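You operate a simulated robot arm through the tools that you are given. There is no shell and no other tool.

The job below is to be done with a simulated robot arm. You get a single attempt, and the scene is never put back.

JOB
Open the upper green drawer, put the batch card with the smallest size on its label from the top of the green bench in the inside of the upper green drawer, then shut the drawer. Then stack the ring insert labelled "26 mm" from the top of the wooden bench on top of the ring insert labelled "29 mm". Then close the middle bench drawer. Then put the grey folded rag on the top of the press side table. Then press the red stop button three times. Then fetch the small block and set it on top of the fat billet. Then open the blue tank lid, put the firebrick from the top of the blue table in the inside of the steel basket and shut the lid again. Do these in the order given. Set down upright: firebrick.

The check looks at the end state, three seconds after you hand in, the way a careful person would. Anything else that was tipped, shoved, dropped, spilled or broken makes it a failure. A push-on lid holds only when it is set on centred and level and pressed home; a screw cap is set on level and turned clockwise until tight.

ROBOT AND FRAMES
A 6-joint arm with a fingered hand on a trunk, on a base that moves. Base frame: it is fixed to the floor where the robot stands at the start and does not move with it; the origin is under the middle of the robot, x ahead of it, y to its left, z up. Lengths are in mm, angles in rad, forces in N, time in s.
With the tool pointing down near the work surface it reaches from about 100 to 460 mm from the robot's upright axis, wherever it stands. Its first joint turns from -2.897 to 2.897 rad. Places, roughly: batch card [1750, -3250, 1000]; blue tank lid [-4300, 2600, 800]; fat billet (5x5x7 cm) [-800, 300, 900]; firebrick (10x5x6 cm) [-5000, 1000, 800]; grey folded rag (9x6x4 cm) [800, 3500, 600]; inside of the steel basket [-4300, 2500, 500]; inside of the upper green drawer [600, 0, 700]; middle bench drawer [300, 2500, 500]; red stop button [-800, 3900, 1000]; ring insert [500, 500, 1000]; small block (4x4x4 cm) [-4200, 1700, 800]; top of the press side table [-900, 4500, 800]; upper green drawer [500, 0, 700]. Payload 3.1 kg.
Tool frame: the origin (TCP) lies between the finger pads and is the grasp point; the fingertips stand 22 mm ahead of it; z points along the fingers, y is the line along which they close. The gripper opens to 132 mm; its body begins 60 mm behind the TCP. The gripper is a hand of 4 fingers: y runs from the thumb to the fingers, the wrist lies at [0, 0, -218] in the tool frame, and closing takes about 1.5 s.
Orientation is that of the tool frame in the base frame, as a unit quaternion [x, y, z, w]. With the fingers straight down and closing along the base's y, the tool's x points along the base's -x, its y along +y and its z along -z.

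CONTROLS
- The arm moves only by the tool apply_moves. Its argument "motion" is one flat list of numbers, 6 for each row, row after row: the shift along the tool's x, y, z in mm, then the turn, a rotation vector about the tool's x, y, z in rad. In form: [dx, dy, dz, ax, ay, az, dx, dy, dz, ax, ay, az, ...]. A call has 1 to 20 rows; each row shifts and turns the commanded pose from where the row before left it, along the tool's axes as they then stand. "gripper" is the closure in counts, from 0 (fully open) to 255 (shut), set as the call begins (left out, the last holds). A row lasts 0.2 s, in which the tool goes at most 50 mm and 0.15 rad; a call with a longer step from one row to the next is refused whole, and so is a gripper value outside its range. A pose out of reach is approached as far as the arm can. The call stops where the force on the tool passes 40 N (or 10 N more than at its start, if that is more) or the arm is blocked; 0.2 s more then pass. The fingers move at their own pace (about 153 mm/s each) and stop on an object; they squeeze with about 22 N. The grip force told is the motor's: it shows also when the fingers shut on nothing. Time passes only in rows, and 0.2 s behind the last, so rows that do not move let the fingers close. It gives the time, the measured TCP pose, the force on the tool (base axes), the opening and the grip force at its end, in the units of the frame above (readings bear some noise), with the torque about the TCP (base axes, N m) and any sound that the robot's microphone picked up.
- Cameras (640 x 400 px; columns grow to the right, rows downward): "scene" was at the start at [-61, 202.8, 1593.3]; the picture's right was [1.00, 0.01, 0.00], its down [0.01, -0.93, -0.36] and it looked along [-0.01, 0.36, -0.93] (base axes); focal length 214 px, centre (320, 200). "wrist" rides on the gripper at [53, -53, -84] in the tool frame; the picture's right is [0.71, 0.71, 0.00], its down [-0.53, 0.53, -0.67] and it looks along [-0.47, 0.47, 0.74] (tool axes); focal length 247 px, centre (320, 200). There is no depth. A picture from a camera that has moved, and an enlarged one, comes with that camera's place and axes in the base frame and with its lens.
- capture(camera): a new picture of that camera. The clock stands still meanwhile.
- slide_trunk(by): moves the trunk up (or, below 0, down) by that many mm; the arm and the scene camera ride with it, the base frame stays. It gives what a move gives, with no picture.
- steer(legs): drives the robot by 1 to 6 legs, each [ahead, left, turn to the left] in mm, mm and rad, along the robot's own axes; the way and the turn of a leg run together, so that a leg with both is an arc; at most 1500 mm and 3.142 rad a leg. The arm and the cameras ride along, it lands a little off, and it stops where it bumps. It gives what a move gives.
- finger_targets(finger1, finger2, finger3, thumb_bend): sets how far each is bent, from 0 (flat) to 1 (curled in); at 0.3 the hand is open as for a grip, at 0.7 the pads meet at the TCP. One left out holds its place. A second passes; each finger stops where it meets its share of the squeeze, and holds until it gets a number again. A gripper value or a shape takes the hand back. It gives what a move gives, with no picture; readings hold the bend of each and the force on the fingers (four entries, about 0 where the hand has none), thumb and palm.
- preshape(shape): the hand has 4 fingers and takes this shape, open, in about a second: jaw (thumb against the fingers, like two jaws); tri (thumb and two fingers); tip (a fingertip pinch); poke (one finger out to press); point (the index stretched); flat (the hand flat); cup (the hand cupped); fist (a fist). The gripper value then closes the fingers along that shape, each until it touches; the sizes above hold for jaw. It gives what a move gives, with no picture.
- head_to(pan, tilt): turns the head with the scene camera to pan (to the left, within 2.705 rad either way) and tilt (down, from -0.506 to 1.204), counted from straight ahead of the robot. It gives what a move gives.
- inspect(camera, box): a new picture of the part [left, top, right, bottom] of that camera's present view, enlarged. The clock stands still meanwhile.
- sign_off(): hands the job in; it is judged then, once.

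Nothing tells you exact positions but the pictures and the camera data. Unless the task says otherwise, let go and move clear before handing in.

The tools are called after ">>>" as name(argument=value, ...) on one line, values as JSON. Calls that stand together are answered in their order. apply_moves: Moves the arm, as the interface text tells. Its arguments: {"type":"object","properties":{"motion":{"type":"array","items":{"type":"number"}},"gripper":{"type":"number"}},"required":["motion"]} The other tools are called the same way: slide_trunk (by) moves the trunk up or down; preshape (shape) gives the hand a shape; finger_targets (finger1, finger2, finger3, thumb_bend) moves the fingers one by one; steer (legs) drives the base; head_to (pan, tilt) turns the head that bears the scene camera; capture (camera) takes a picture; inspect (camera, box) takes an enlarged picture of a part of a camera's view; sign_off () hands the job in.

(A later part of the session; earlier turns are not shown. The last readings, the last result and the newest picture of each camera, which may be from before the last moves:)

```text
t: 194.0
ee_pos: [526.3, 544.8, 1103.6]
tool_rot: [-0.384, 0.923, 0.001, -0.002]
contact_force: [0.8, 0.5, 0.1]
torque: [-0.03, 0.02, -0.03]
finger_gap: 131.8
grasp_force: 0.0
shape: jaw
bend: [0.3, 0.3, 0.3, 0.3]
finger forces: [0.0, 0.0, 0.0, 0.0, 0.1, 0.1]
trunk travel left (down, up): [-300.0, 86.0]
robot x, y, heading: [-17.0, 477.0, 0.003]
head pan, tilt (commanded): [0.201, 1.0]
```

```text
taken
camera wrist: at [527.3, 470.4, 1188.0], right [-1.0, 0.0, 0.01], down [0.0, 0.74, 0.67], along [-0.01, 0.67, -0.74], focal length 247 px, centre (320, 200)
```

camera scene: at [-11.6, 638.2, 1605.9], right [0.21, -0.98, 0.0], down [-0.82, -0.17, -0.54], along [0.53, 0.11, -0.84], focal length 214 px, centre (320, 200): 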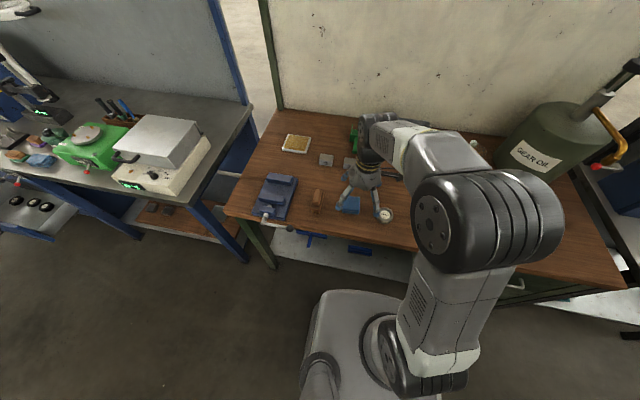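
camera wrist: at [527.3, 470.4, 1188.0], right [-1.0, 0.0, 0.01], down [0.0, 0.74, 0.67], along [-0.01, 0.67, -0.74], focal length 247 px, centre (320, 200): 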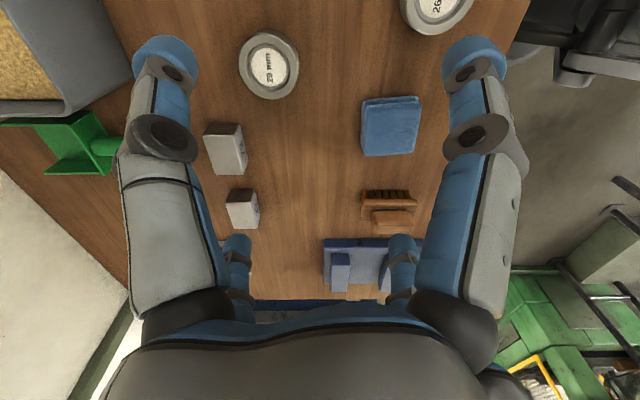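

Reach is fine at this height (545 mm). I move the base 48 mm forward and put the hand over the 26 mm ring.

>>> steer(legs=[[48, 0, 0]])

>>> apply_moves(motion=[37.5, 18.7, 0, 0, 0, 0, 37.5, 18.7, 0, 0, 0, 0, 37.5, 18.7, 0, 0, 0, 0, 37.5, 18.7, 0, 0, 0, 0])

>>> capture(camera="wrist")

```text
t: 194.9
ee_pos: [576.6, 545.8, 1104.7]
tool_rot: [-0.384, 0.923, 0.0, 0.0]
contact_force: [-0.3, 0.3, -0.1]
torque: [0.0, 0.01, 0.0]
finger_gap: 132.0
grasp_force: 0.0
shape: jaw
bend: [0.3, 0.3, 0.3, 0.3]
finger forces: [0.1, 0.0, 0.0, 0.0, 0.0, 0.1]
trunk travel left (down, up): [-300.0, 86.0]
robot x, y, heading: [33.7, 477.0, 0.003]
head pan, tilt (commanded): [0.201, 1.0]
```

```text
t: 195.9
ee_pos: [414.8, 494.3, 1103.8]
tool_rot: [-0.383, 0.924, 0.001, 0.002]
contact_force: [0.0, -0.4, -0.6]
torque: [-0.02, 0.03, -0.01]
finger_gap: 131.8
grasp_force: 0.0
shape: jaw
bend: [0.3, 0.3, 0.3, 0.3]
finger forces: [0.1, 0.0, 0.1, 0.0, 0.0, 0.1]
trunk travel left (down, up): [-300.0, 86.0]
robot x, y, heading: [29.8, 476.3, 0.005]
head pan, tilt (commanded): [0.201, 1.0]
```

```text
taken
camera wrist: at [414.6, 419.5, 1188.5], right [-1.0, 0.0, 0.0], down [0.0, 0.74, 0.67], along [0.0, 0.67, -0.74], focal length 247 px, centre (320, 200)
```

wrist: 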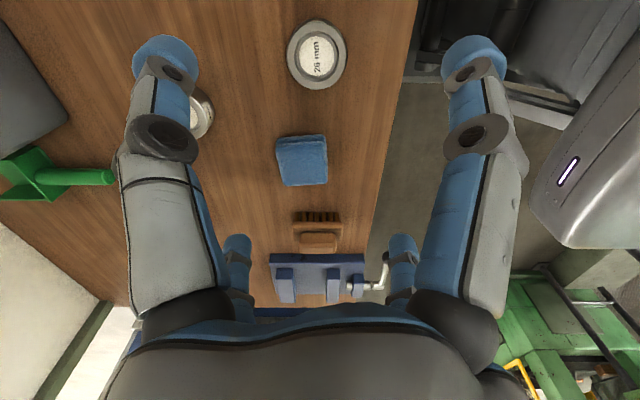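

The 26 mm ring's top centre is at about (417, 478, 905). Centering over it and descending part way.

>>> apply_moves(motion=[10.3, -13.4, 0, 0, 0, 0, 0, 0, 40, 0, 0, 0, 0, 0, 40, 0, 0, 0, 0, 0, 40, 0, 0, 0])

>>> capture(camera="wrist")

```text
t: 196.9
ee_pos: [417.3, 480.1, 982.1]
tool_rot: [-0.384, 0.923, 0.0, 0.0]
contact_force: [1.1, -0.6, -0.4]
torque: [0.0, 0.03, -0.05]
finger_gap: 131.9
grasp_force: 0.0
shape: jaw
bend: [0.3, 0.3, 0.3, 0.3]
finger forces: [0.0, 0.0, 0.0, 0.0, 0.0, 0.0]
trunk travel left (down, up): [-300.0, 86.0]
robot x, y, heading: [30.7, 476.1, 0.007]
head pan, tilt (commanded): [0.201, 1.0]
```

```text
taken
camera wrist: at [417.0, 404.3, 1067.6], right [-1.0, 0.0, 0.0], down [0.0, 0.74, 0.67], along [0.0, 0.67, -0.74], focal length 247 px, centre (320, 200)
```

wrist: 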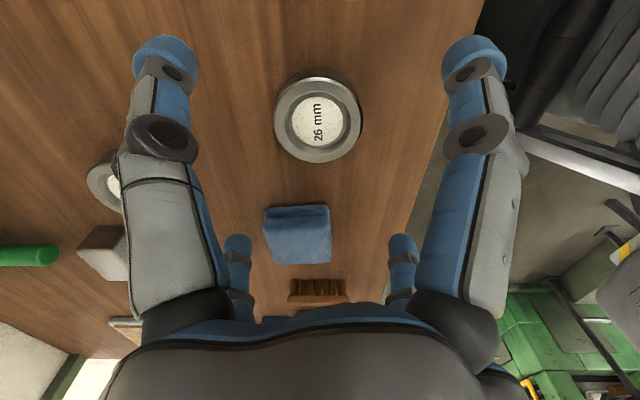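

Centered within 2 mm. Descend to grip height.

>>> apply_moves(motion=[1.2, -1.6, 30, 0, 0, 0, 0, 0, 25, 0, 0, 0, 0, 0, 15, 0, 0, 0, 0, 0, 8, 0, 0, 0])

>>> capture(camera="wrist")

```text
t: 197.9
ee_pos: [417.6, 473.2, 906.7]
tool_rot: [-0.383, 0.924, 0.0, 0.001]
contact_force: [0.0, 0.3, 0.2]
torque: [0.02, -0.03, 0.0]
finger_gap: 132.1
grasp_force: 0.1
shape: jaw
bend: [0.3, 0.3, 0.3, 0.3]
finger forces: [0.0, 0.0, 0.0, 0.0, 0.1, 0.1]
trunk travel left (down, up): [-300.0, 86.0]
robot x, y, heading: [29.4, 481.7, 0.01]
head pan, tilt (commanded): [0.201, 1.0]
```

```text
taken
camera wrist: at [417.0, 399.2, 991.1], right [-1.0, 0.0, 0.0], down [0.0, 0.74, 0.67], along [0.0, 0.67, -0.74], focal length 247 px, centre (320, 200)
```

wrist: 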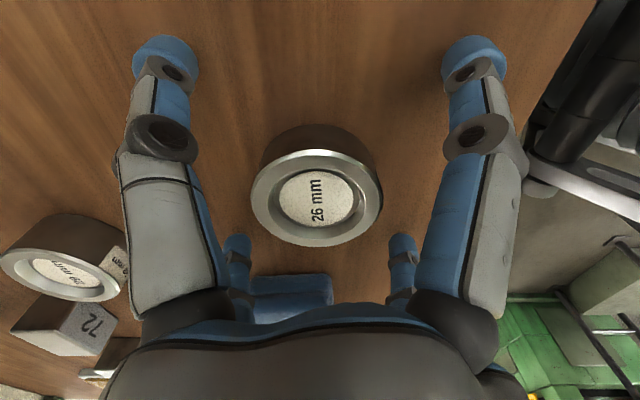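

The ring is centred in the hand. Lower 5 mm and close all fingers evenly.

>>> apply_moves(motion=[0, 0, 5, 0, 0, 0])

>>> finger_targets(finger1=0.65, finger2=0.65, finger3=0.65, thumb_bend=0.65)

>>> capture(camera="wrist")

```text
t: 198.3
ee_pos: [417.8, 474.2, 900.3]
tool_rot: [-0.384, 0.923, 0.0, 0.001]
contact_force: [-0.5, 1.4, 1.0]
torque: [0.03, 0.04, 0.02]
finger_gap: 131.9
grasp_force: 0.1
shape: jaw
bend: [0.3, 0.3, 0.3, 0.3]
finger forces: [0.3, 0.2, 0.2, 0.0, 0.2, 0.0]
trunk travel left (down, up): [-300.0, 86.0]
robot x, y, heading: [29.0, 476.1, 0.006]
head pan, tilt (commanded): [0.201, 1.0]
```

```text
t: 198.8
ee_pos: [420.8, 474.1, 909.1]
tool_rot: [-0.384, 0.923, -0.004, 0.01]
contact_force: [-3.5, -1.5, 41.5]
torque: [-0.04, 1.23, 0.01]
finger_gap: 38.1
grasp_force: 29.0
shape: fingers
bend: [0.42, 0.43, 0.54, 0.61]
finger forces: [18.9, 22.6, 11.3, 0.0, 5.1, 0.0]
trunk travel left (down, up): [-300.0, 86.0]
robot x, y, heading: [29.1, 478.3, 0.006]
head pan, tilt (commanded): [0.201, 1.0]
stopped: the force on the tool passed its limit at 47 N (the readings are from after the stop); the commanded pose is now the measured one
```

```text
taken
camera wrist: at [419.0, 398.5, 992.9], right [-1.0, 0.0, -0.02], down [-0.02, 0.74, 0.67], along [0.01, 0.67, -0.74], focal length 247 px, centre (320, 200)
```

wrist: 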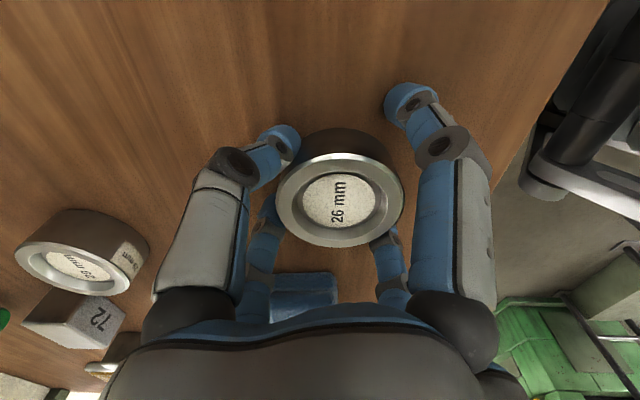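

The fingertips pressed on the bench as they swung in. I open again, raise slightly and re-centre.

>>> finger_targets(finger1=0.3, finger2=0.3, finger3=0.3, thumb_bend=0.3)

>>> apply_moves(motion=[0, 0, -5, 0, 0, 0])

>>> capture(camera="wrist")

```text
t: 199.8
ee_pos: [422.0, 473.9, 904.6]
tool_rot: [-0.384, 0.923, -0.002, 0.005]
contact_force: [0.5, 0.4, 0.0]
torque: [0.01, -0.02, -0.01]
finger_gap: 87.6
grasp_force: 0.0
shape: fingers
bend: [0.3, 0.3, 0.3, 0.3]
finger forces: [0.0, 0.1, 0.0, 0.0, 0.2, 0.0]
trunk travel left (down, up): [-300.0, 86.0]
robot x, y, heading: [28.1, 481.7, 0.007]
head pan, tilt (commanded): [0.201, 1.0]
```

```text
t: 200.2
ee_pos: [422.1, 474.0, 910.0]
tool_rot: [-0.383, 0.924, -0.001, 0.007]
contact_force: [0.2, 0.0, 0.4]
torque: [-0.04, -0.02, -0.03]
finger_gap: 87.4
grasp_force: 0.1
shape: fingers
bend: [0.3, 0.3, 0.3, 0.3]
finger forces: [0.0, 0.0, 0.0, 0.1, 0.0, 0.0]
trunk travel left (down, up): [-300.0, 86.0]
robot x, y, heading: [30.1, 476.0, 0.007]
head pan, tilt (commanded): [0.201, 1.0]
```

```text
taken
camera wrist: at [420.1, 398.9, 994.6], right [-1.0, 0.0, -0.01], down [-0.01, 0.74, 0.67], along [0.01, 0.67, -0.74], focal length 247 px, centre (320, 200)
```

wrist: 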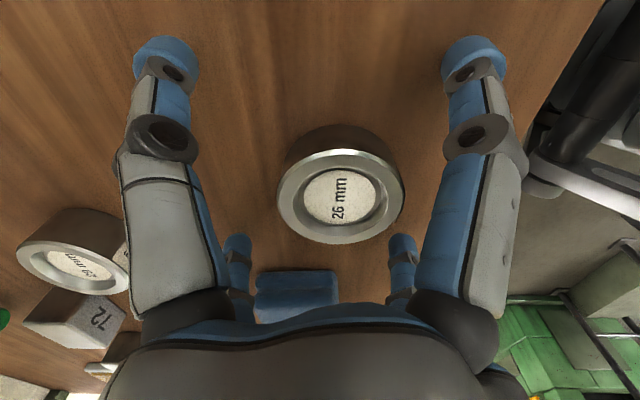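

>>> apply_moves(motion=[4.9, 9.2, -2, -0.0072, 0.0122, 0, 0, 0, 0, 0, 0, 0])

>>> capture(camera="wrist")

```text
t: 200.8
ee_pos: [411.7, 476.2, 911.3]
tool_rot: [-0.384, 0.923, -0.001, 0.0]
contact_force: [0.3, -1.2, 0.5]
torque: [0.02, 0.0, 0.0]
finger_gap: 87.4
grasp_force: 0.0
shape: fingers
bend: [0.3, 0.3, 0.3, 0.3]
finger forces: [0.0, 0.1, 0.0, 0.1, 0.0, 0.0]
trunk travel left (down, up): [-300.0, 86.0]
robot x, y, heading: [28.5, 481.5, 0.007]
head pan, tilt (commanded): [0.201, 1.0]
```

```text
taken
camera wrist: at [412.1, 401.6, 996.7], right [-1.0, 0.0, 0.0], down [0.0, 0.75, 0.67], along [0.0, 0.67, -0.75], focal length 247 px, centre (320, 200)
```

wrist: 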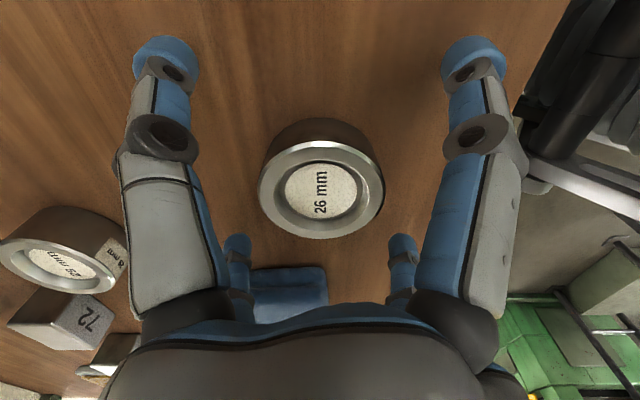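

Centred. Closing again.

>>> finger_targets(finger1=0.6, finger2=0.6, finger3=0.6, thumb_bend=0.6)

>>> capture(camera="wrist")

```text
t: 201.8
ee_pos: [411.4, 475.8, 911.7]
tool_rot: [-0.384, 0.924, -0.002, 0.001]
contact_force: [-0.1, 0.2, 2.3]
torque: [-0.01, -0.04, 0.02]
finger_gap: 30.5
grasp_force: 11.0
shape: fingers
bend: [0.54, 0.51, 0.51, 0.55]
finger forces: [4.2, 5.9, 6.0, 0.1, 5.6, 0.0]
trunk travel left (down, up): [-300.0, 86.0]
robot x, y, heading: [26.7, 482.9, 0.009]
head pan, tilt (commanded): [0.201, 1.0]
```

```text
taken
camera wrist: at [412.0, 401.7, 996.8], right [-1.0, 0.0, 0.0], down [0.0, 0.75, 0.67], along [0.0, 0.67, -0.75], focal length 247 px, centre (320, 200)
```

wrist: 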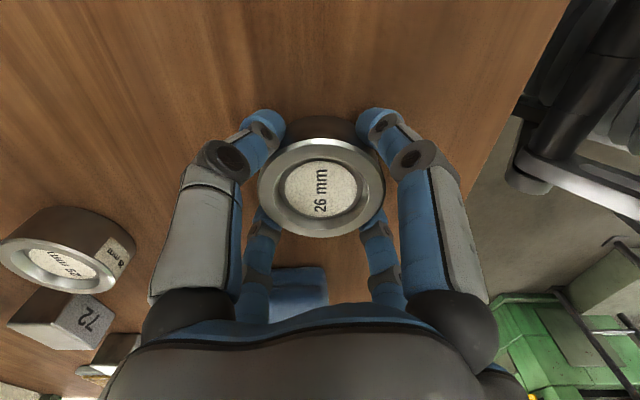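

A balanced grip on the ring. Lifting slowly.

>>> apply_moves(motion=[0, 0, -8, 0, 0, 0, 0, 0, -10, 0, 0, 0, 0, 0, -15, 0, 0, 0, 0, 0, -20, 0, 0, 0, 0, 0, -30, 0, 0, 0])

>>> capture(camera="wrist")

```text
t: 203.0
ee_pos: [411.0, 478.6, 994.1]
tool_rot: [-0.383, 0.924, -0.001, 0.0]
contact_force: [-0.8, -0.8, -4.5]
torque: [-0.01, 0.03, 0.02]
finger_gap: 30.9
grasp_force: 11.1
shape: fingers
bend: [0.54, 0.51, 0.52, 0.55]
finger forces: [4.1, 5.9, 5.7, 0.0, 5.5, 0.0]
trunk travel left (down, up): [-300.0, 86.0]
robot x, y, heading: [30.2, 479.5, 0.001]
head pan, tilt (commanded): [0.201, 1.0]
```

```text
taken
camera wrist: at [411.2, 403.5, 1080.0], right [-1.0, 0.0, 0.0], down [0.0, 0.75, 0.67], along [0.0, 0.67, -0.75], focal length 247 px, centre (320, 200)
```

wrist: 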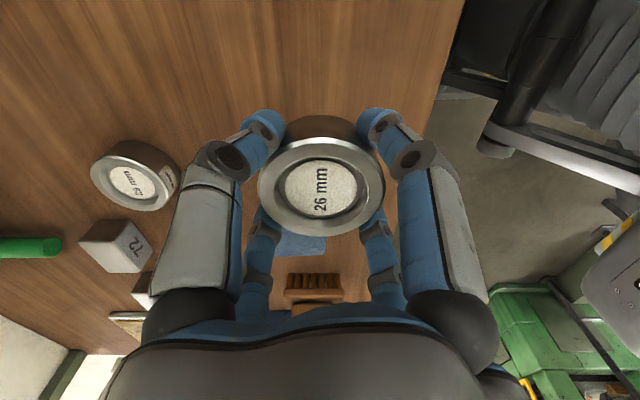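

The ring is firmly held. I raise it and move toward the 29 mm ring, taking a better fix on the way.

>>> apply_moves(motion=[0, 0, -40, 0, 0, 0, 0, 0, -40, 0, 0, 0, 0, 0, -30, 0, 0, 0, -31.8, -20.0, 0, 0, 0, 0, -31.8, -20.0, 0, 0, 0, 0])

>>> capture(camera="wrist")

>>> capture(camera="scene")

```text
t: 204.2
ee_pos: [486.1, 494.5, 1106.8]
tool_rot: [-0.384, 0.924, -0.001, -0.001]
contact_force: [0.4, -0.1, -4.8]
torque: [-0.07, -0.02, -0.02]
finger_gap: 30.9
grasp_force: 10.8
shape: fingers
bend: [0.54, 0.51, 0.52, 0.55]
finger forces: [4.2, 5.8, 5.7, 0.1, 5.6, 0.0]
trunk travel left (down, up): [-300.0, 86.0]
robot x, y, heading: [31.5, 475.1, 0.007]
head pan, tilt (commanded): [0.201, 1.0]
```

```text
taken
camera wrist: at [486.2, 420.2, 1191.4], right [-1.0, 0.0, 0.0], down [0.0, 0.75, 0.67], along [0.0, 0.67, -0.75], focal length 247 px, centre (320, 200)
```

wrist: 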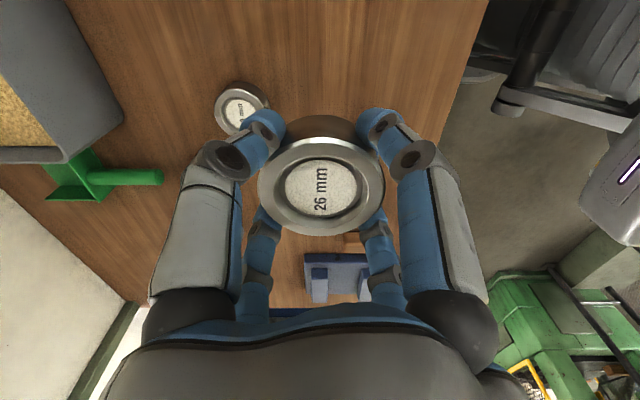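

```text
taken
camera scene: at [38.3, 638.6, 1605.8], right [0.21, -0.98, 0.0], down [-0.82, -0.17, -0.54], along [0.53, 0.11, -0.84], focal length 214 px, centre (320, 200)
```

scene: 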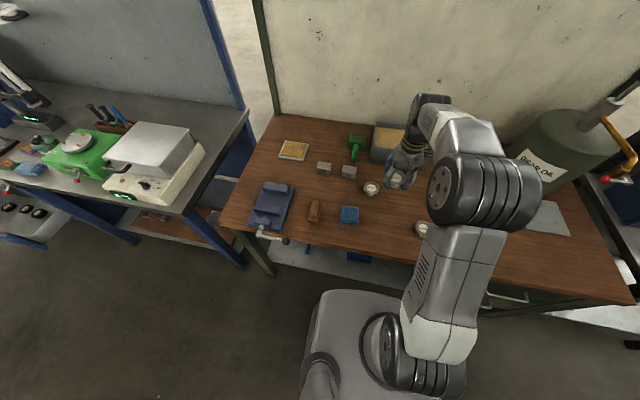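

>>> inspect(camera="scene", box=[340, 160, 440, 222])

>>> inspect(camera="wrist", box=[190, 60, 310, 160])

```text
6.40 times, centred on (390, 191) of scene
camera zoom: at [38.3, 638.6, 1605.8], right [0.21, -0.98, 0.0], down [-0.82, -0.17, -0.54], along [0.53, 0.11, -0.84], focal length 1373 px, centre (-128, 258)
```

zoom: 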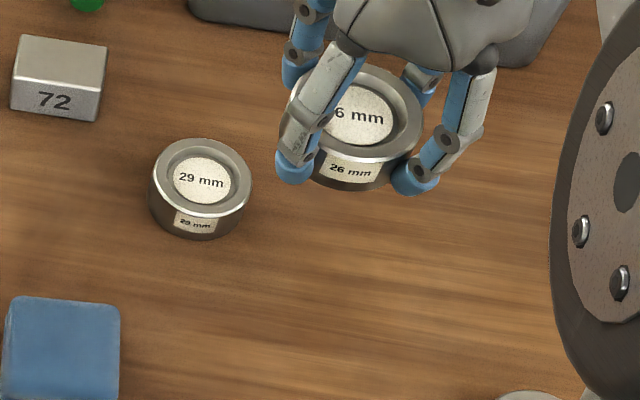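

```text
4.00 times, centred on (250, 110) of wrist
camera zoom: at [486.2, 420.2, 1191.4], right [-1.0, 0.0, 0.0], down [0.0, 0.75, 0.67], along [0.0, 0.67, -0.75], focal length 988 px, centre (600, 560)
```

zoom: 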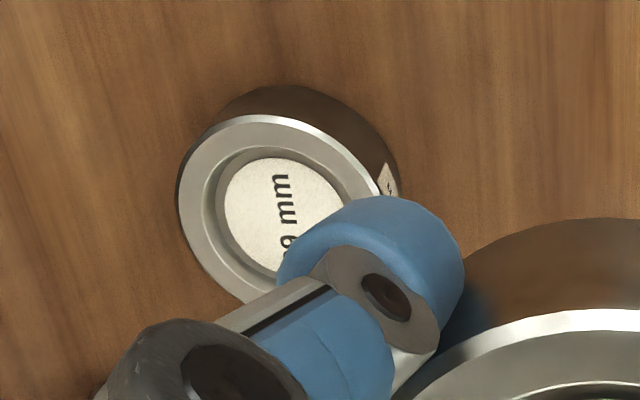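

The 29 mm ring is at (579.5, 538.5), top at ≈906. Moving over it and lowering with the trunk to just above.

>>> apply_moves(motion=[-32.2, -11.9, 0, 0, 0, 0, -32.2, -11.9, 0, 0, 0, 0, -32.2, -11.9, 0, 0, 0, 0, 0, 0, 0, 0, 0, 0])

>>> slide_trunk(by=-140)

>>> capture(camera="wrist")

>>> capture(camera="scene")

```text
t: 205.2
ee_pos: [572.9, 536.1, 1103.5]
tool_rot: [-0.384, 0.923, -0.002, -0.001]
contact_force: [0.1, 0.0, -5.2]
torque: [-0.02, -0.02, 0.02]
finger_gap: 30.6
grasp_force: 10.1
shape: fingers
bend: [0.54, 0.51, 0.52, 0.55]
finger forces: [4.1, 5.6, 5.7, 0.1, 5.7, 0.0]
out of reach, approached as far as the arm can: row 3
trunk travel left (down, up): [-300.0, 86.0]
robot x, y, heading: [30.6, 479.8, 0.012]
head pan, tilt (commanded): [0.201, 1.0]
```

```text
t: 206.9
ee_pos: [573.7, 535.4, 965.0]
tool_rot: [-0.383, 0.924, -0.001, -0.001]
contact_force: [0.3, 0.2, -4.7]
torque: [0.0, 0.01, -0.02]
finger_gap: 30.6
grasp_force: 10.7
shape: fingers
bend: [0.54, 0.51, 0.52, 0.55]
finger forces: [4.1, 5.6, 5.8, 0.0, 5.6, 0.0]
trunk travel left (down, up): [-160.0, 226.0]
robot x, y, heading: [28.8, 475.3, 0.011]
head pan, tilt (commanded): [0.201, 1.0]
```

```text
taken
camera wrist: at [573.2, 461.7, 1050.0], right [-1.0, 0.0, 0.0], down [0.0, 0.75, 0.67], along [0.0, 0.67, -0.75], focal length 247 px, centre (320, 200)
```

wrist: 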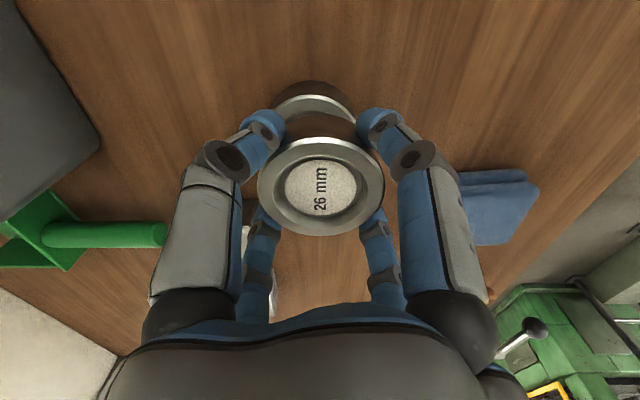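

```text
taken
camera scene: at [37.1, 638.5, 1466.5], right [0.21, -0.98, 0.0], down [-0.82, -0.17, -0.54], along [0.53, 0.11, -0.84], focal length 214 px, centre (320, 200)
```

scene: 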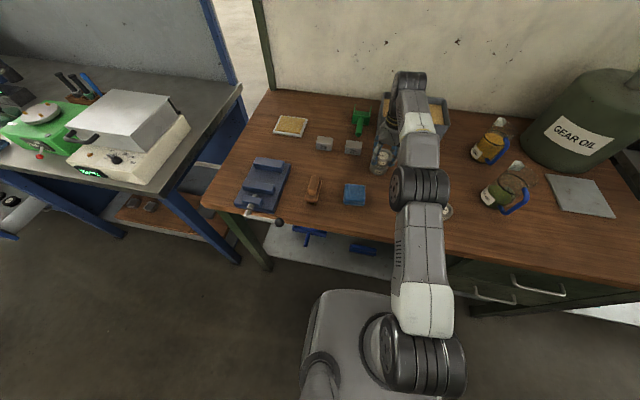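

The arm is at its limit about 6 mm short; I nudge the base forward 20 mm and then trim.

>>> steer(legs=[[20, 0, 0]])

>>> capture(camera="wrist")

>>> inspect(camera="scene", box=[340, 100, 440, 200])

```text
t: 207.7
ee_pos: [594.1, 536.2, 963.8]
tool_rot: [-0.383, 0.924, -0.001, -0.001]
contact_force: [1.1, -0.1, -5.9]
torque: [-0.04, 0.01, 0.01]
finger_gap: 30.8
grasp_force: 10.5
shape: fingers
bend: [0.54, 0.51, 0.52, 0.55]
finger forces: [4.0, 5.7, 5.8, 0.0, 5.6, 0.1]
trunk travel left (down, up): [-160.0, 226.0]
robot x, y, heading: [46.9, 477.6, 0.008]
head pan, tilt (commanded): [0.201, 1.0]
```

```text
taken
camera wrist: at [594.1, 461.9, 1049.3], right [-1.0, 0.0, 0.0], down [0.0, 0.75, 0.67], along [0.0, 0.67, -0.75], focal length 247 px, centre (320, 200)
```

wrist: 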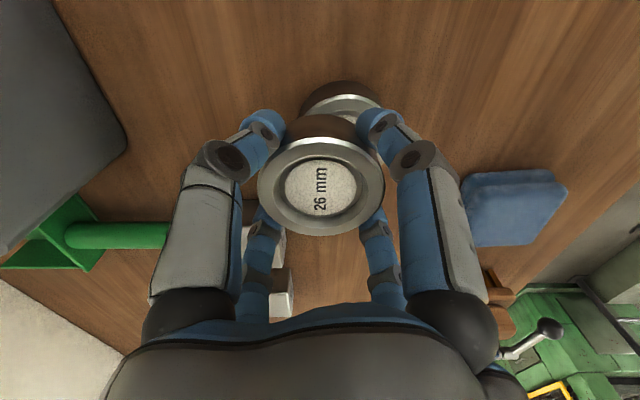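

```text
4.00 times, centred on (390, 150) of scene
camera zoom: at [58.5, 638.7, 1466.6], right [0.21, -0.98, 0.0], down [-0.82, -0.17, -0.54], along [0.53, 0.11, -0.84], focal length 858 px, centre (40, 400)
```

zoom: 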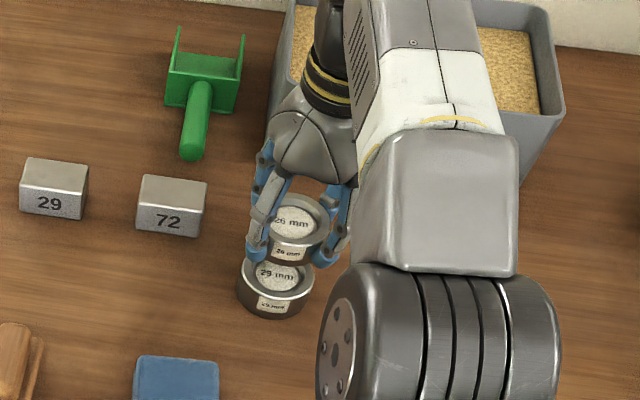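

>>> inspect(camera="wrist", box=[260, 60, 420, 240])

>>> inspect(camera="scene", box=[395, 140, 425, 182])

```text
2.22 times, centred on (340, 150) of wrist
camera zoom: at [594.1, 461.9, 1049.3], right [-1.0, 0.0, 0.0], down [0.0, 0.75, 0.67], along [0.0, 0.67, -0.75], focal length 549 px, centre (276, 311)
```

zoom: 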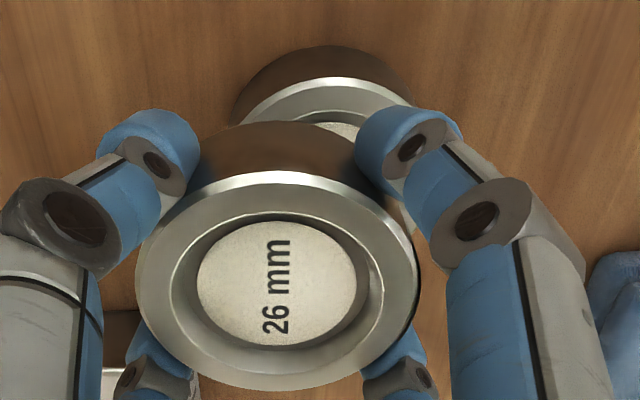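

```text
9.52 times, centred on (410, 161) of scene
camera zoom: at [58.5, 638.7, 1466.6], right [0.21, -0.98, 0.0], down [-0.82, -0.17, -0.54], along [0.53, 0.11, -0.84], focal length 2043 px, centre (-537, 571)
```

zoom: 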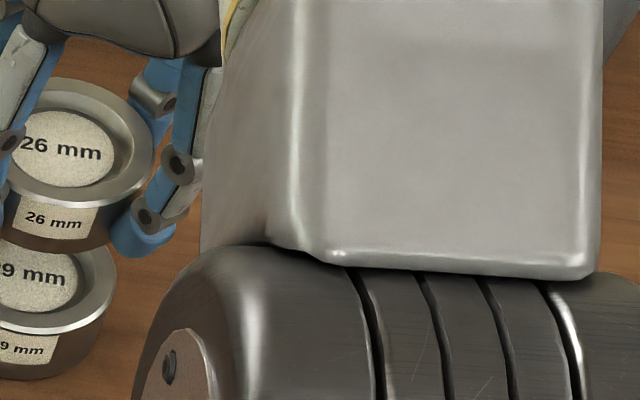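

>>> apply_moves(motion=[8.1, 11.7, 0, 0, 0, 0, 0, 0, 0, 0, 0, 0])

>>> inspect(camera="wrist", box=[240, 60, 400, 160])

>>> inspect(camera="scene", box=[375, 140, 430, 185])

```text
t: 208.2
ee_pos: [580.5, 538.9, 964.9]
tool_rot: [-0.383, 0.924, -0.002, -0.001]
contact_force: [-0.3, 0.0, -5.7]
torque: [0.01, -0.01, -0.02]
finger_gap: 30.8
grasp_force: 10.6
shape: fingers
bend: [0.54, 0.51, 0.52, 0.55]
finger forces: [4.0, 5.6, 5.8, 0.0, 5.6, 0.2]
trunk travel left (down, up): [-160.0, 226.0]
robot x, y, heading: [46.3, 474.6, 0.006]
head pan, tilt (commanded): [0.201, 1.0]
```

```text
4.00 times, centred on (320, 110) of wrist
camera zoom: at [580.0, 464.5, 1050.0], right [-1.0, 0.0, 0.0], down [0.0, 0.75, 0.67], along [0.0, 0.67, -0.75], focal length 988 px, centre (320, 560)
```

zoom: 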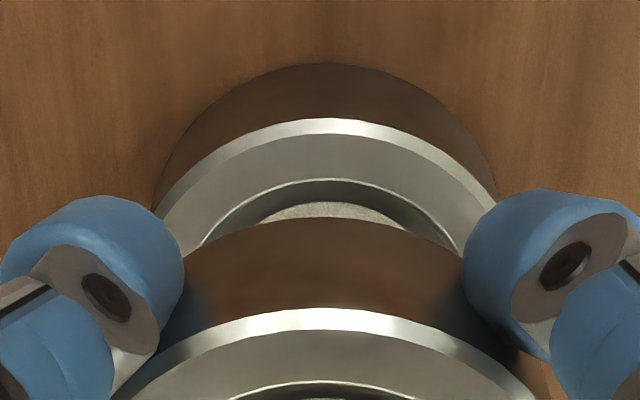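

```text
8.89 times, centred on (402, 162) of scene
camera zoom: at [57.2, 638.7, 1466.6], right [0.21, -0.98, 0.0], down [-0.82, -0.17, -0.54], along [0.53, 0.11, -0.84], focal length 1906 px, centre (-413, 533)
```

zoom: 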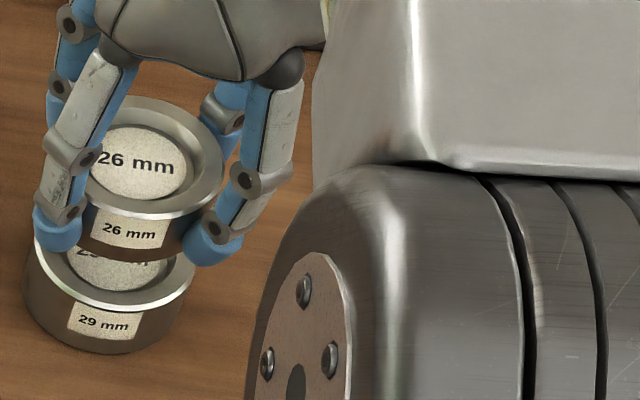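

Both rings are aligned within 1–2 mm. Lowering onto the 29 mm ring in small steps.

>>> apply_moves(motion=[0, 0, 8, 0, 0, 0, 0, 0, 6, 0, 0, 0, 0, 0, 3, 0, 0, 0, 0, 0, 2, 0, 0, 0, 0, 0, 2, 0, 0, 0])

>>> inspect(camera="wrist", box=[240, 60, 400, 160])

```text
t: 209.4
ee_pos: [580.4, 537.9, 942.8]
tool_rot: [-0.384, 0.923, -0.001, -0.001]
contact_force: [0.5, -0.3, -6.1]
torque: [-0.02, -0.06, -0.01]
finger_gap: 30.5
grasp_force: 10.4
shape: fingers
bend: [0.54, 0.51, 0.52, 0.55]
finger forces: [4.0, 5.6, 5.6, 0.0, 5.6, 0.0]
trunk travel left (down, up): [-160.0, 226.0]
robot x, y, heading: [47.3, 475.6, 0.011]
head pan, tilt (commanded): [0.201, 1.0]
```

```text
4.00 times, centred on (320, 110) of wrist
camera zoom: at [579.5, 464.0, 1029.1], right [-1.0, 0.0, 0.0], down [0.0, 0.75, 0.67], along [0.0, 0.67, -0.75], focal length 988 px, centre (320, 560)
```

zoom: 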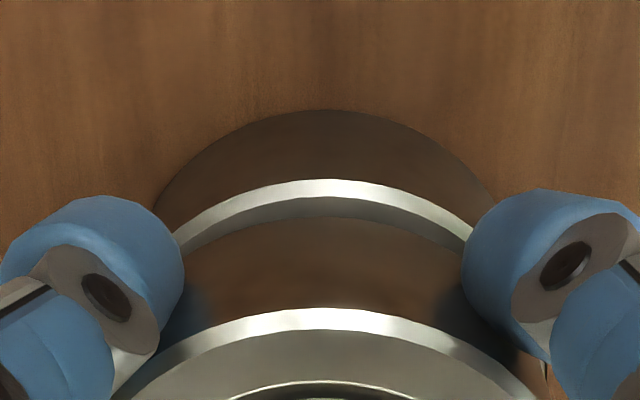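

>>> apply_moves(motion=[0, 0, 1.5, 0, 0, 0, 0, 0, 1.5, 0, 0, 0, 0, 0, 1, 0, 0, 0, 0, 0, 1, 0, 0, 0])

>>> inspect(camera="wrist", box=[240, 60, 400, 160])

```text
t: 210.4
ee_pos: [579.4, 538.1, 941.7]
tool_rot: [-0.384, 0.923, -0.001, 0.0]
contact_force: [1.0, -1.6, 5.5]
torque: [-0.05, -0.04, 0.01]
finger_gap: 30.6
grasp_force: 11.6
shape: fingers
bend: [0.54, 0.51, 0.52, 0.55]
finger forces: [4.4, 5.5, 5.7, 0.1, 6.4, 0.1]
trunk travel left (down, up): [-160.0, 226.0]
robot x, y, heading: [51.4, 479.3, 0.007]
head pan, tilt (commanded): [0.201, 1.0]
```

```text
4.00 times, centred on (320, 110) of wrist
camera zoom: at [578.5, 464.5, 1025.8], right [-1.0, 0.0, 0.0], down [0.0, 0.75, 0.67], along [0.0, 0.67, -0.75], focal length 988 px, centre (320, 560)
```

zoom: 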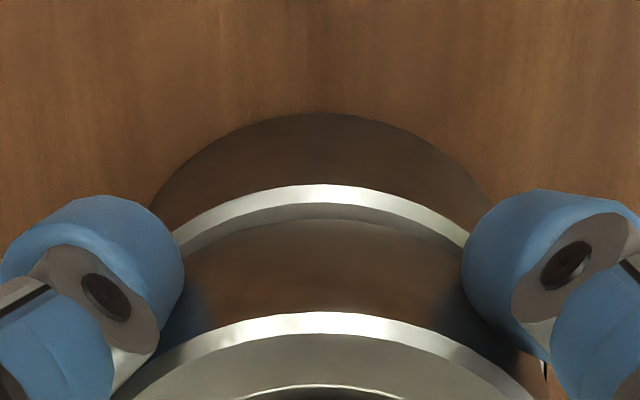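

Contact made. I check alignment from the scene camera.

>>> inspect(camera="scene", box=[375, 145, 420, 185])

```text
10.00 times, centred on (398, 165) of scene
camera zoom: at [55.7, 638.2, 1466.8], right [0.21, -0.98, 0.0], down [-0.82, -0.17, -0.54], along [0.53, 0.11, -0.84], focal length 2145 px, centre (-455, 550)
```

zoom: 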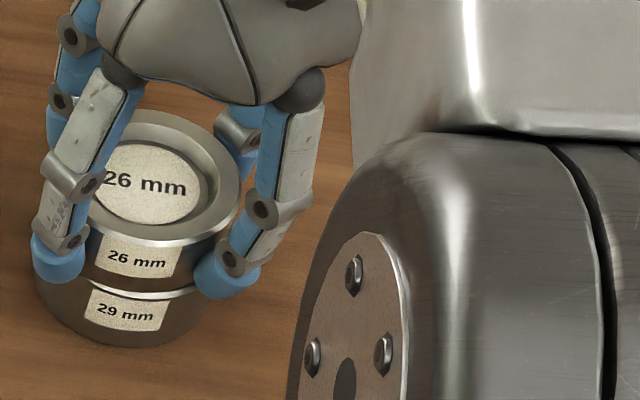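

The stack looks well aligned. Releasing and lifting away straight up.

>>> finger_targets(finger1=0.3, finger2=0.3, finger3=0.3, thumb_bend=0.3)

>>> apply_moves(motion=[0, 0, -10, 0, 0, 0, 0, 0, -20, 0, 0, 0, 0, 0, -30, 0, 0, 0, 0, 0, -30, 0, 0, 0])

>>> capture(camera="wrist")

>>> inspect(camera="scene", box=[375, 135, 430, 185])

```text
t: 211.4
ee_pos: [579.6, 539.5, 941.1]
tool_rot: [-0.384, 0.924, -0.001, 0.0]
contact_force: [-0.4, -0.3, 0.0]
torque: [0.02, 0.0, -0.04]
finger_gap: 87.4
grasp_force: 0.0
shape: fingers
bend: [0.3, 0.3, 0.3, 0.3]
finger forces: [0.0, 0.0, 0.0, 0.0, 0.0, 0.0]
trunk travel left (down, up): [-160.0, 226.0]
robot x, y, heading: [45.8, 476.7, 0.007]
head pan, tilt (commanded): [0.201, 1.0]
```

```text
t: 212.4
ee_pos: [572.7, 539.1, 1026.0]
tool_rot: [-0.383, 0.924, -0.001, 0.0]
contact_force: [0.3, 0.6, -0.2]
torque: [-0.02, -0.01, 0.0]
finger_gap: 87.4
grasp_force: 0.1
shape: fingers
bend: [0.3, 0.3, 0.3, 0.3]
finger forces: [0.0, 0.0, 0.0, 0.0, 0.0, 0.1]
out of reach, approached as far as the arm can: row 4
trunk travel left (down, up): [-160.0, 226.0]
robot x, y, heading: [48.6, 481.2, 0.009]
head pan, tilt (commanded): [0.201, 1.0]
```

```text
taken
camera wrist: at [571.7, 464.2, 1111.6], right [-1.0, 0.0, 0.0], down [0.0, 0.75, 0.67], along [0.0, 0.67, -0.75], focal length 247 px, centre (320, 200)
```

wrist: 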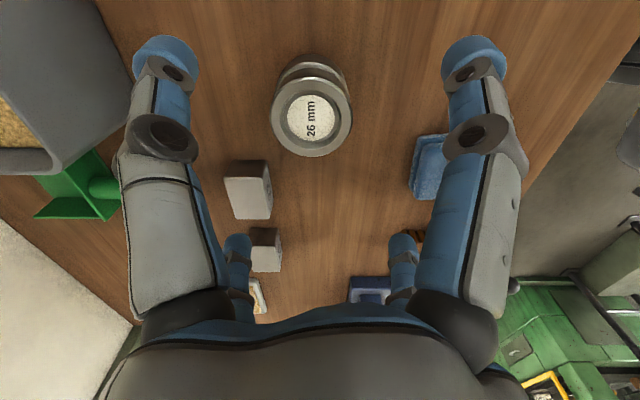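

```text
8.00 times, centred on (402, 160) of scene
camera zoom: at [55.4, 638.5, 1466.7], right [0.21, -0.98, 0.0], down [-0.82, -0.17, -0.54], along [0.53, 0.11, -0.84], focal length 1716 px, centre (-340, 520)
```

zoom: 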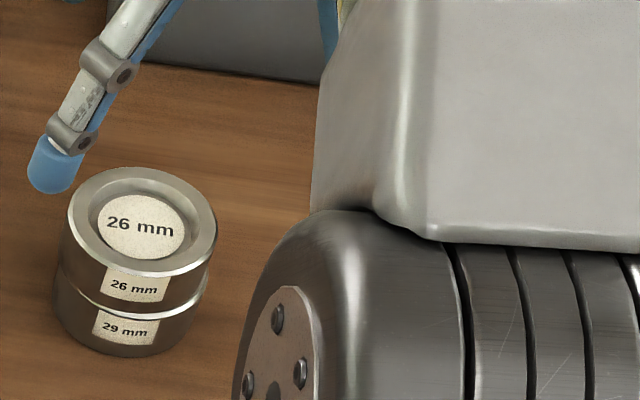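

The stack is right. Next is the middle bench drawer at about (300, 2500, 500). I raise, back off and drive along the aisle.

>>> slide_trunk(by=160)

>>> steer(legs=[[-330, 0, 0]])

>>> apply_moves(motion=[43, 11, 0, 0, 0, 0, 43, 11, 0, 0, 0, 0, 43, 11, 0, 0, 0, 0, 43, 11, 0, 0, 0, 0, 20, 40, 0, 0, 0, 0, 20, 40, 0, 0, 0, 0, 20, 40, 0, 0, 0, 0], gripper=0)

>>> head_to(pan=1.2, tilt=0.7)

>>> capture(camera="scene")

```text
t: 214.3
ee_pos: [571.5, 537.3, 1184.8]
tool_rot: [-0.384, 0.923, -0.002, 0.0]
contact_force: [0.1, 0.3, 0.7]
torque: [-0.02, 0.01, 0.01]
finger_gap: 87.4
grasp_force: 0.0
shape: fingers
bend: [0.3, 0.3, 0.3, 0.3]
finger forces: [0.0, 0.1, 0.0, 0.0, 0.0, 0.1]
trunk travel left (down, up): [-320.0, 66.0]
robot x, y, heading: [44.6, 477.9, 0.005]
head pan, tilt (commanded): [0.201, 1.0]
```

```text
t: 216.4
ee_pos: [249.8, 535.2, 1186.0]
tool_rot: [-0.382, 0.924, -0.002, 0.001]
contact_force: [-0.3, 0.1, 0.3]
torque: [0.02, -0.01, 0.0]
finger_gap: 87.7
grasp_force: 0.0
shape: fingers
bend: [0.3, 0.3, 0.3, 0.3]
finger forces: [0.1, 0.1, 0.1, 0.0, 0.0, 0.0]
trunk travel left (down, up): [-320.0, 66.0]
robot x, y, heading: [-271.8, 477.4, 0.004]
head pan, tilt (commanded): [0.201, 1.0]
```

```text
t: 218.0
ee_pos: [-31.9, 487.4, 1186.3]
tool_rot: [-0.381, 0.924, -0.002, 0.001]
contact_force: [0.5, -0.7, -0.6]
torque: [0.0, -0.04, 0.01]
finger_gap: 131.7
grasp_force: 0.0
shape: jaw
bend: [0.3, 0.3, 0.3, 0.3]
finger forces: [0.0, 0.1, 0.0, 0.0, 0.0, 0.0]
trunk travel left (down, up): [-320.0, 66.0]
robot x, y, heading: [-272.5, 473.6, 0.008]
head pan, tilt (commanded): [0.201, 1.0]
```

```text
t: 219.3
ee_pos: [-29.6, 488.1, 1185.4]
tool_rot: [-0.382, 0.924, -0.001, 0.0]
contact_force: [-1.2, -1.0, 0.6]
torque: [0.03, 0.0, -0.02]
finger_gap: 131.9
grasp_force: 0.1
shape: jaw
bend: [0.3, 0.3, 0.3, 0.3]
finger forces: [0.2, 0.1, 0.1, 0.0, 0.0, 0.0]
trunk travel left (down, up): [-320.0, 66.0]
robot x, y, heading: [-275.1, 476.4, 0.002]
head pan, tilt (commanded): [1.201, 0.7]
```

```text
taken
camera scene: at [-303.2, 702.2, 1649.5], right [0.93, -0.36, 0.0], down [-0.23, -0.6, -0.76], along [0.27, 0.71, -0.64], focal length 214 px, centre (320, 200)
```

scene: 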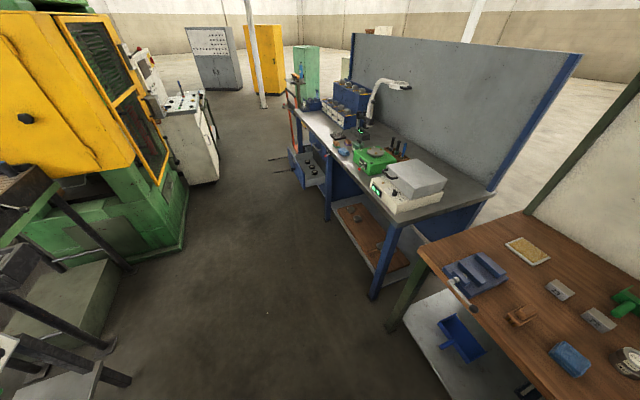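

The open drawer of the blue bench sticks out near (140, 2500). I drive closer to look at it.

>>> steer(legs=[[-50, 1400, 0], [0, 420, 0]])

>>> head_to(pan=0.5, tilt=0.9)

>>> capture(camera="scene")

```text
t: 228.5
ee_pos: [-55.3, 2311.4, 1185.6]
tool_rot: [-0.371, 0.929, -0.002, -0.001]
contact_force: [-0.1, 0.1, 0.4]
torque: [-0.01, 0.0, 0.0]
finger_gap: 131.6
grasp_force: 0.1
shape: jaw
bend: [0.3, 0.3, 0.3, 0.3]
finger forces: [0.1, 0.0, 0.0, 0.0, 0.0, 0.1]
trunk travel left (down, up): [-320.0, 66.0]
robot x, y, heading: [-296.8, 2303.5, -0.025]
head pan, tilt (commanded): [1.201, 0.7]
```

```text
t: 229.6
ee_pos: [-55.2, 2311.0, 1186.2]
tool_rot: [-0.371, 0.929, -0.003, 0.0]
contact_force: [-0.3, 0.2, -0.3]
torque: [-0.01, 0.0, 0.02]
finger_gap: 131.9
grasp_force: 0.1
shape: jaw
bend: [0.3, 0.3, 0.3, 0.3]
finger forces: [0.1, 0.1, 0.0, 0.1, 0.0, 0.1]
trunk travel left (down, up): [-320.0, 66.0]
robot x, y, heading: [-297.9, 2305.7, -0.024]
head pan, tilt (commanded): [0.499, 0.901]
```

```text
taken
camera scene: at [-288.5, 2487.9, 1633.4], right [0.46, -0.89, 0.0], down [-0.7, -0.36, -0.62], along [0.55, 0.29, -0.78], focal length 214 px, centre (320, 200)
```

scene: 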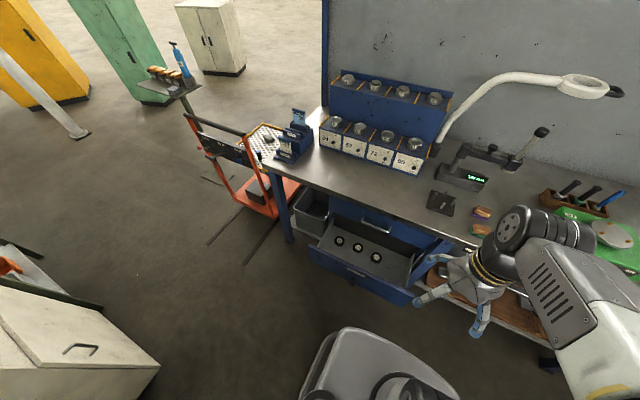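

>>> inspect(camera="scene", box=[270, 180, 470, 320])

```text
2.86 times, centred on (370, 250) of scene
camera zoom: at [-288.5, 2487.9, 1633.4], right [0.46, -0.89, 0.0], down [-0.7, -0.36, -0.62], along [0.55, 0.29, -0.78], focal length 613 px, centre (177, 57)
```

zoom: 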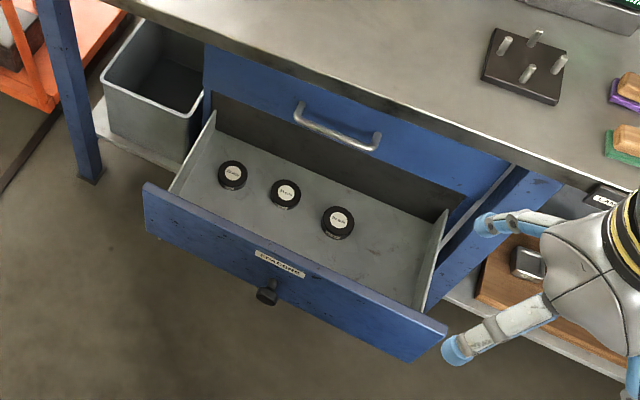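

The middle drawer holds three black items and has a knob. I lower the trunk for a second view to fix its height.

>>> slide_trunk(by=-320)

>>> capture(camera="scene")

>>> inspect(camera="scene", box=[270, 140, 470, 280])

```text
t: 232.7
ee_pos: [-54.9, 2310.8, 866.2]
tool_rot: [-0.371, 0.929, -0.002, -0.001]
contact_force: [-0.6, -0.1, 0.2]
torque: [0.01, -0.01, 0.0]
finger_gap: 132.0
grasp_force: 0.1
shape: jaw
bend: [0.3, 0.3, 0.3, 0.3]
finger forces: [0.0, 0.0, 0.0, 0.1, 0.0, 0.0]
trunk travel left (down, up): [0.0, 386.0]
robot x, y, heading: [-295.0, 2306.4, -0.017]
head pan, tilt (commanded): [0.499, 0.901]
```

```text
taken
camera scene: at [-288.5, 2487.6, 1314.1], right [0.46, -0.89, 0.0], down [-0.7, -0.36, -0.62], along [0.55, 0.29, -0.78], focal length 214 px, centre (320, 200)
```

scene: 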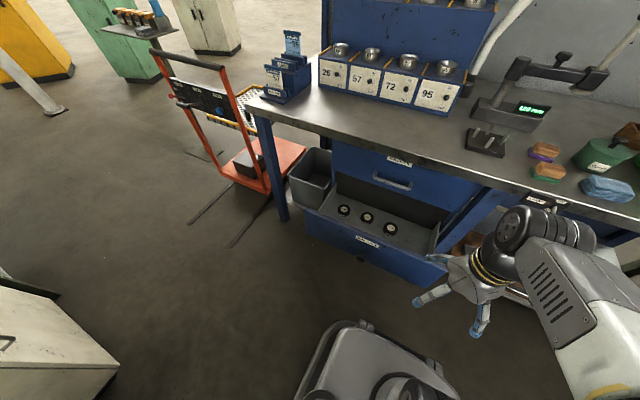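

```text
2.86 times, centred on (370, 210) of scene
camera zoom: at [-288.5, 2487.6, 1314.1], right [0.46, -0.89, 0.0], down [-0.7, -0.36, -0.62], along [0.55, 0.29, -0.78], focal length 613 px, centre (177, 171)
```

zoom: 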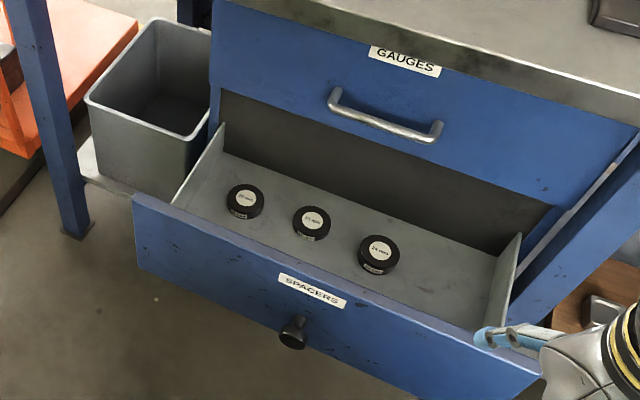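

Fixed: panel top z≈616, face x≈137, closed plane x≈341; knob at (95, 2509, 516). I make a fist, tilt it 45° forward, go to y≈2410 and lower it in front of the panel.

>>> steer(legs=[[0, 100, 0.02]])

>>> preshape(shape="fist")

>>> apply_moves(motion=[-32, -31, 0, 0, 0, 0, -32, -31, 0, 0, 0, 0, -32, -31, 0, 0, 0, 0, 0, 0, 0, 0.0903, -0.0951, 0, 0, 0, 0, 0.0903, -0.0951, 0, 0, 0, 0, 0.0903, -0.0951, 0, 0, 0, 0, 0.0903, -0.0951, 0, 0, 0, 0, 0.0903, -0.0951, 0, 0, 0, 0, 0.0903, -0.0951, 0])

>>> capture(camera="scene")

```text
t: 233.9
ee_pos: [-54.6, 2413.0, 867.3]
tool_rot: [-0.38, 0.925, -0.002, 0.0]
contact_force: [0.1, 0.0, -0.4]
torque: [0.02, 0.01, 0.0]
finger_gap: 132.3
grasp_force: 0.0
shape: jaw
bend: [0.3, 0.3, 0.3, 0.3]
finger forces: [0.0, 0.0, 0.0, 0.0, 0.1, 0.0]
trunk travel left (down, up): [0.0, 386.0]
robot x, y, heading: [-299.7, 2400.1, -0.005]
head pan, tilt (commanded): [0.499, 0.901]
```

```text
t: 234.8
ee_pos: [-55.1, 2412.6, 867.6]
tool_rot: [-0.381, 0.925, -0.002, -0.001]
contact_force: [-0.3, 0.7, -0.5]
torque: [0.01, 0.01, 0.02]
finger_gap: 0.2
grasp_force: 0.0
shape: fist
bend: [1.0, 1.0, 1.0, 0.63]
finger forces: [0.1, 0.0, 0.0, 0.0, 0.0, 0.0]
trunk travel left (down, up): [0.0, 386.0]
robot x, y, heading: [-297.8, 2400.7, -0.007]
head pan, tilt (commanded): [0.499, 0.901]
```

```text
t: 236.8
ee_pos: [80.9, 2413.2, 866.7]
tool_rot: [-0.351, 0.854, -0.14, 0.358]
contact_force: [0.3, 0.2, 0.5]
torque: [-0.01, -0.02, -0.01]
finger_gap: 0.0
grasp_force: 0.0
shape: fist
bend: [1.0, 1.0, 1.0, 0.63]
finger forces: [0.0, 0.1, 0.0, 0.0, 0.0, 0.0]
trunk travel left (down, up): [0.0, 386.0]
robot x, y, heading: [-298.2, 2399.2, 0.0]
head pan, tilt (commanded): [0.499, 0.901]
```

```text
taken
camera scene: at [-291.1, 2584.1, 1314.1], right [0.48, -0.88, 0.0], down [-0.69, -0.37, -0.62], along [0.55, 0.3, -0.78], focal length 214 px, centre (320, 200)
```

scene: 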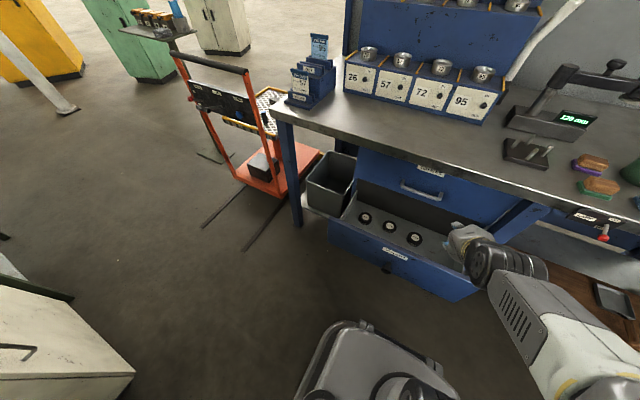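

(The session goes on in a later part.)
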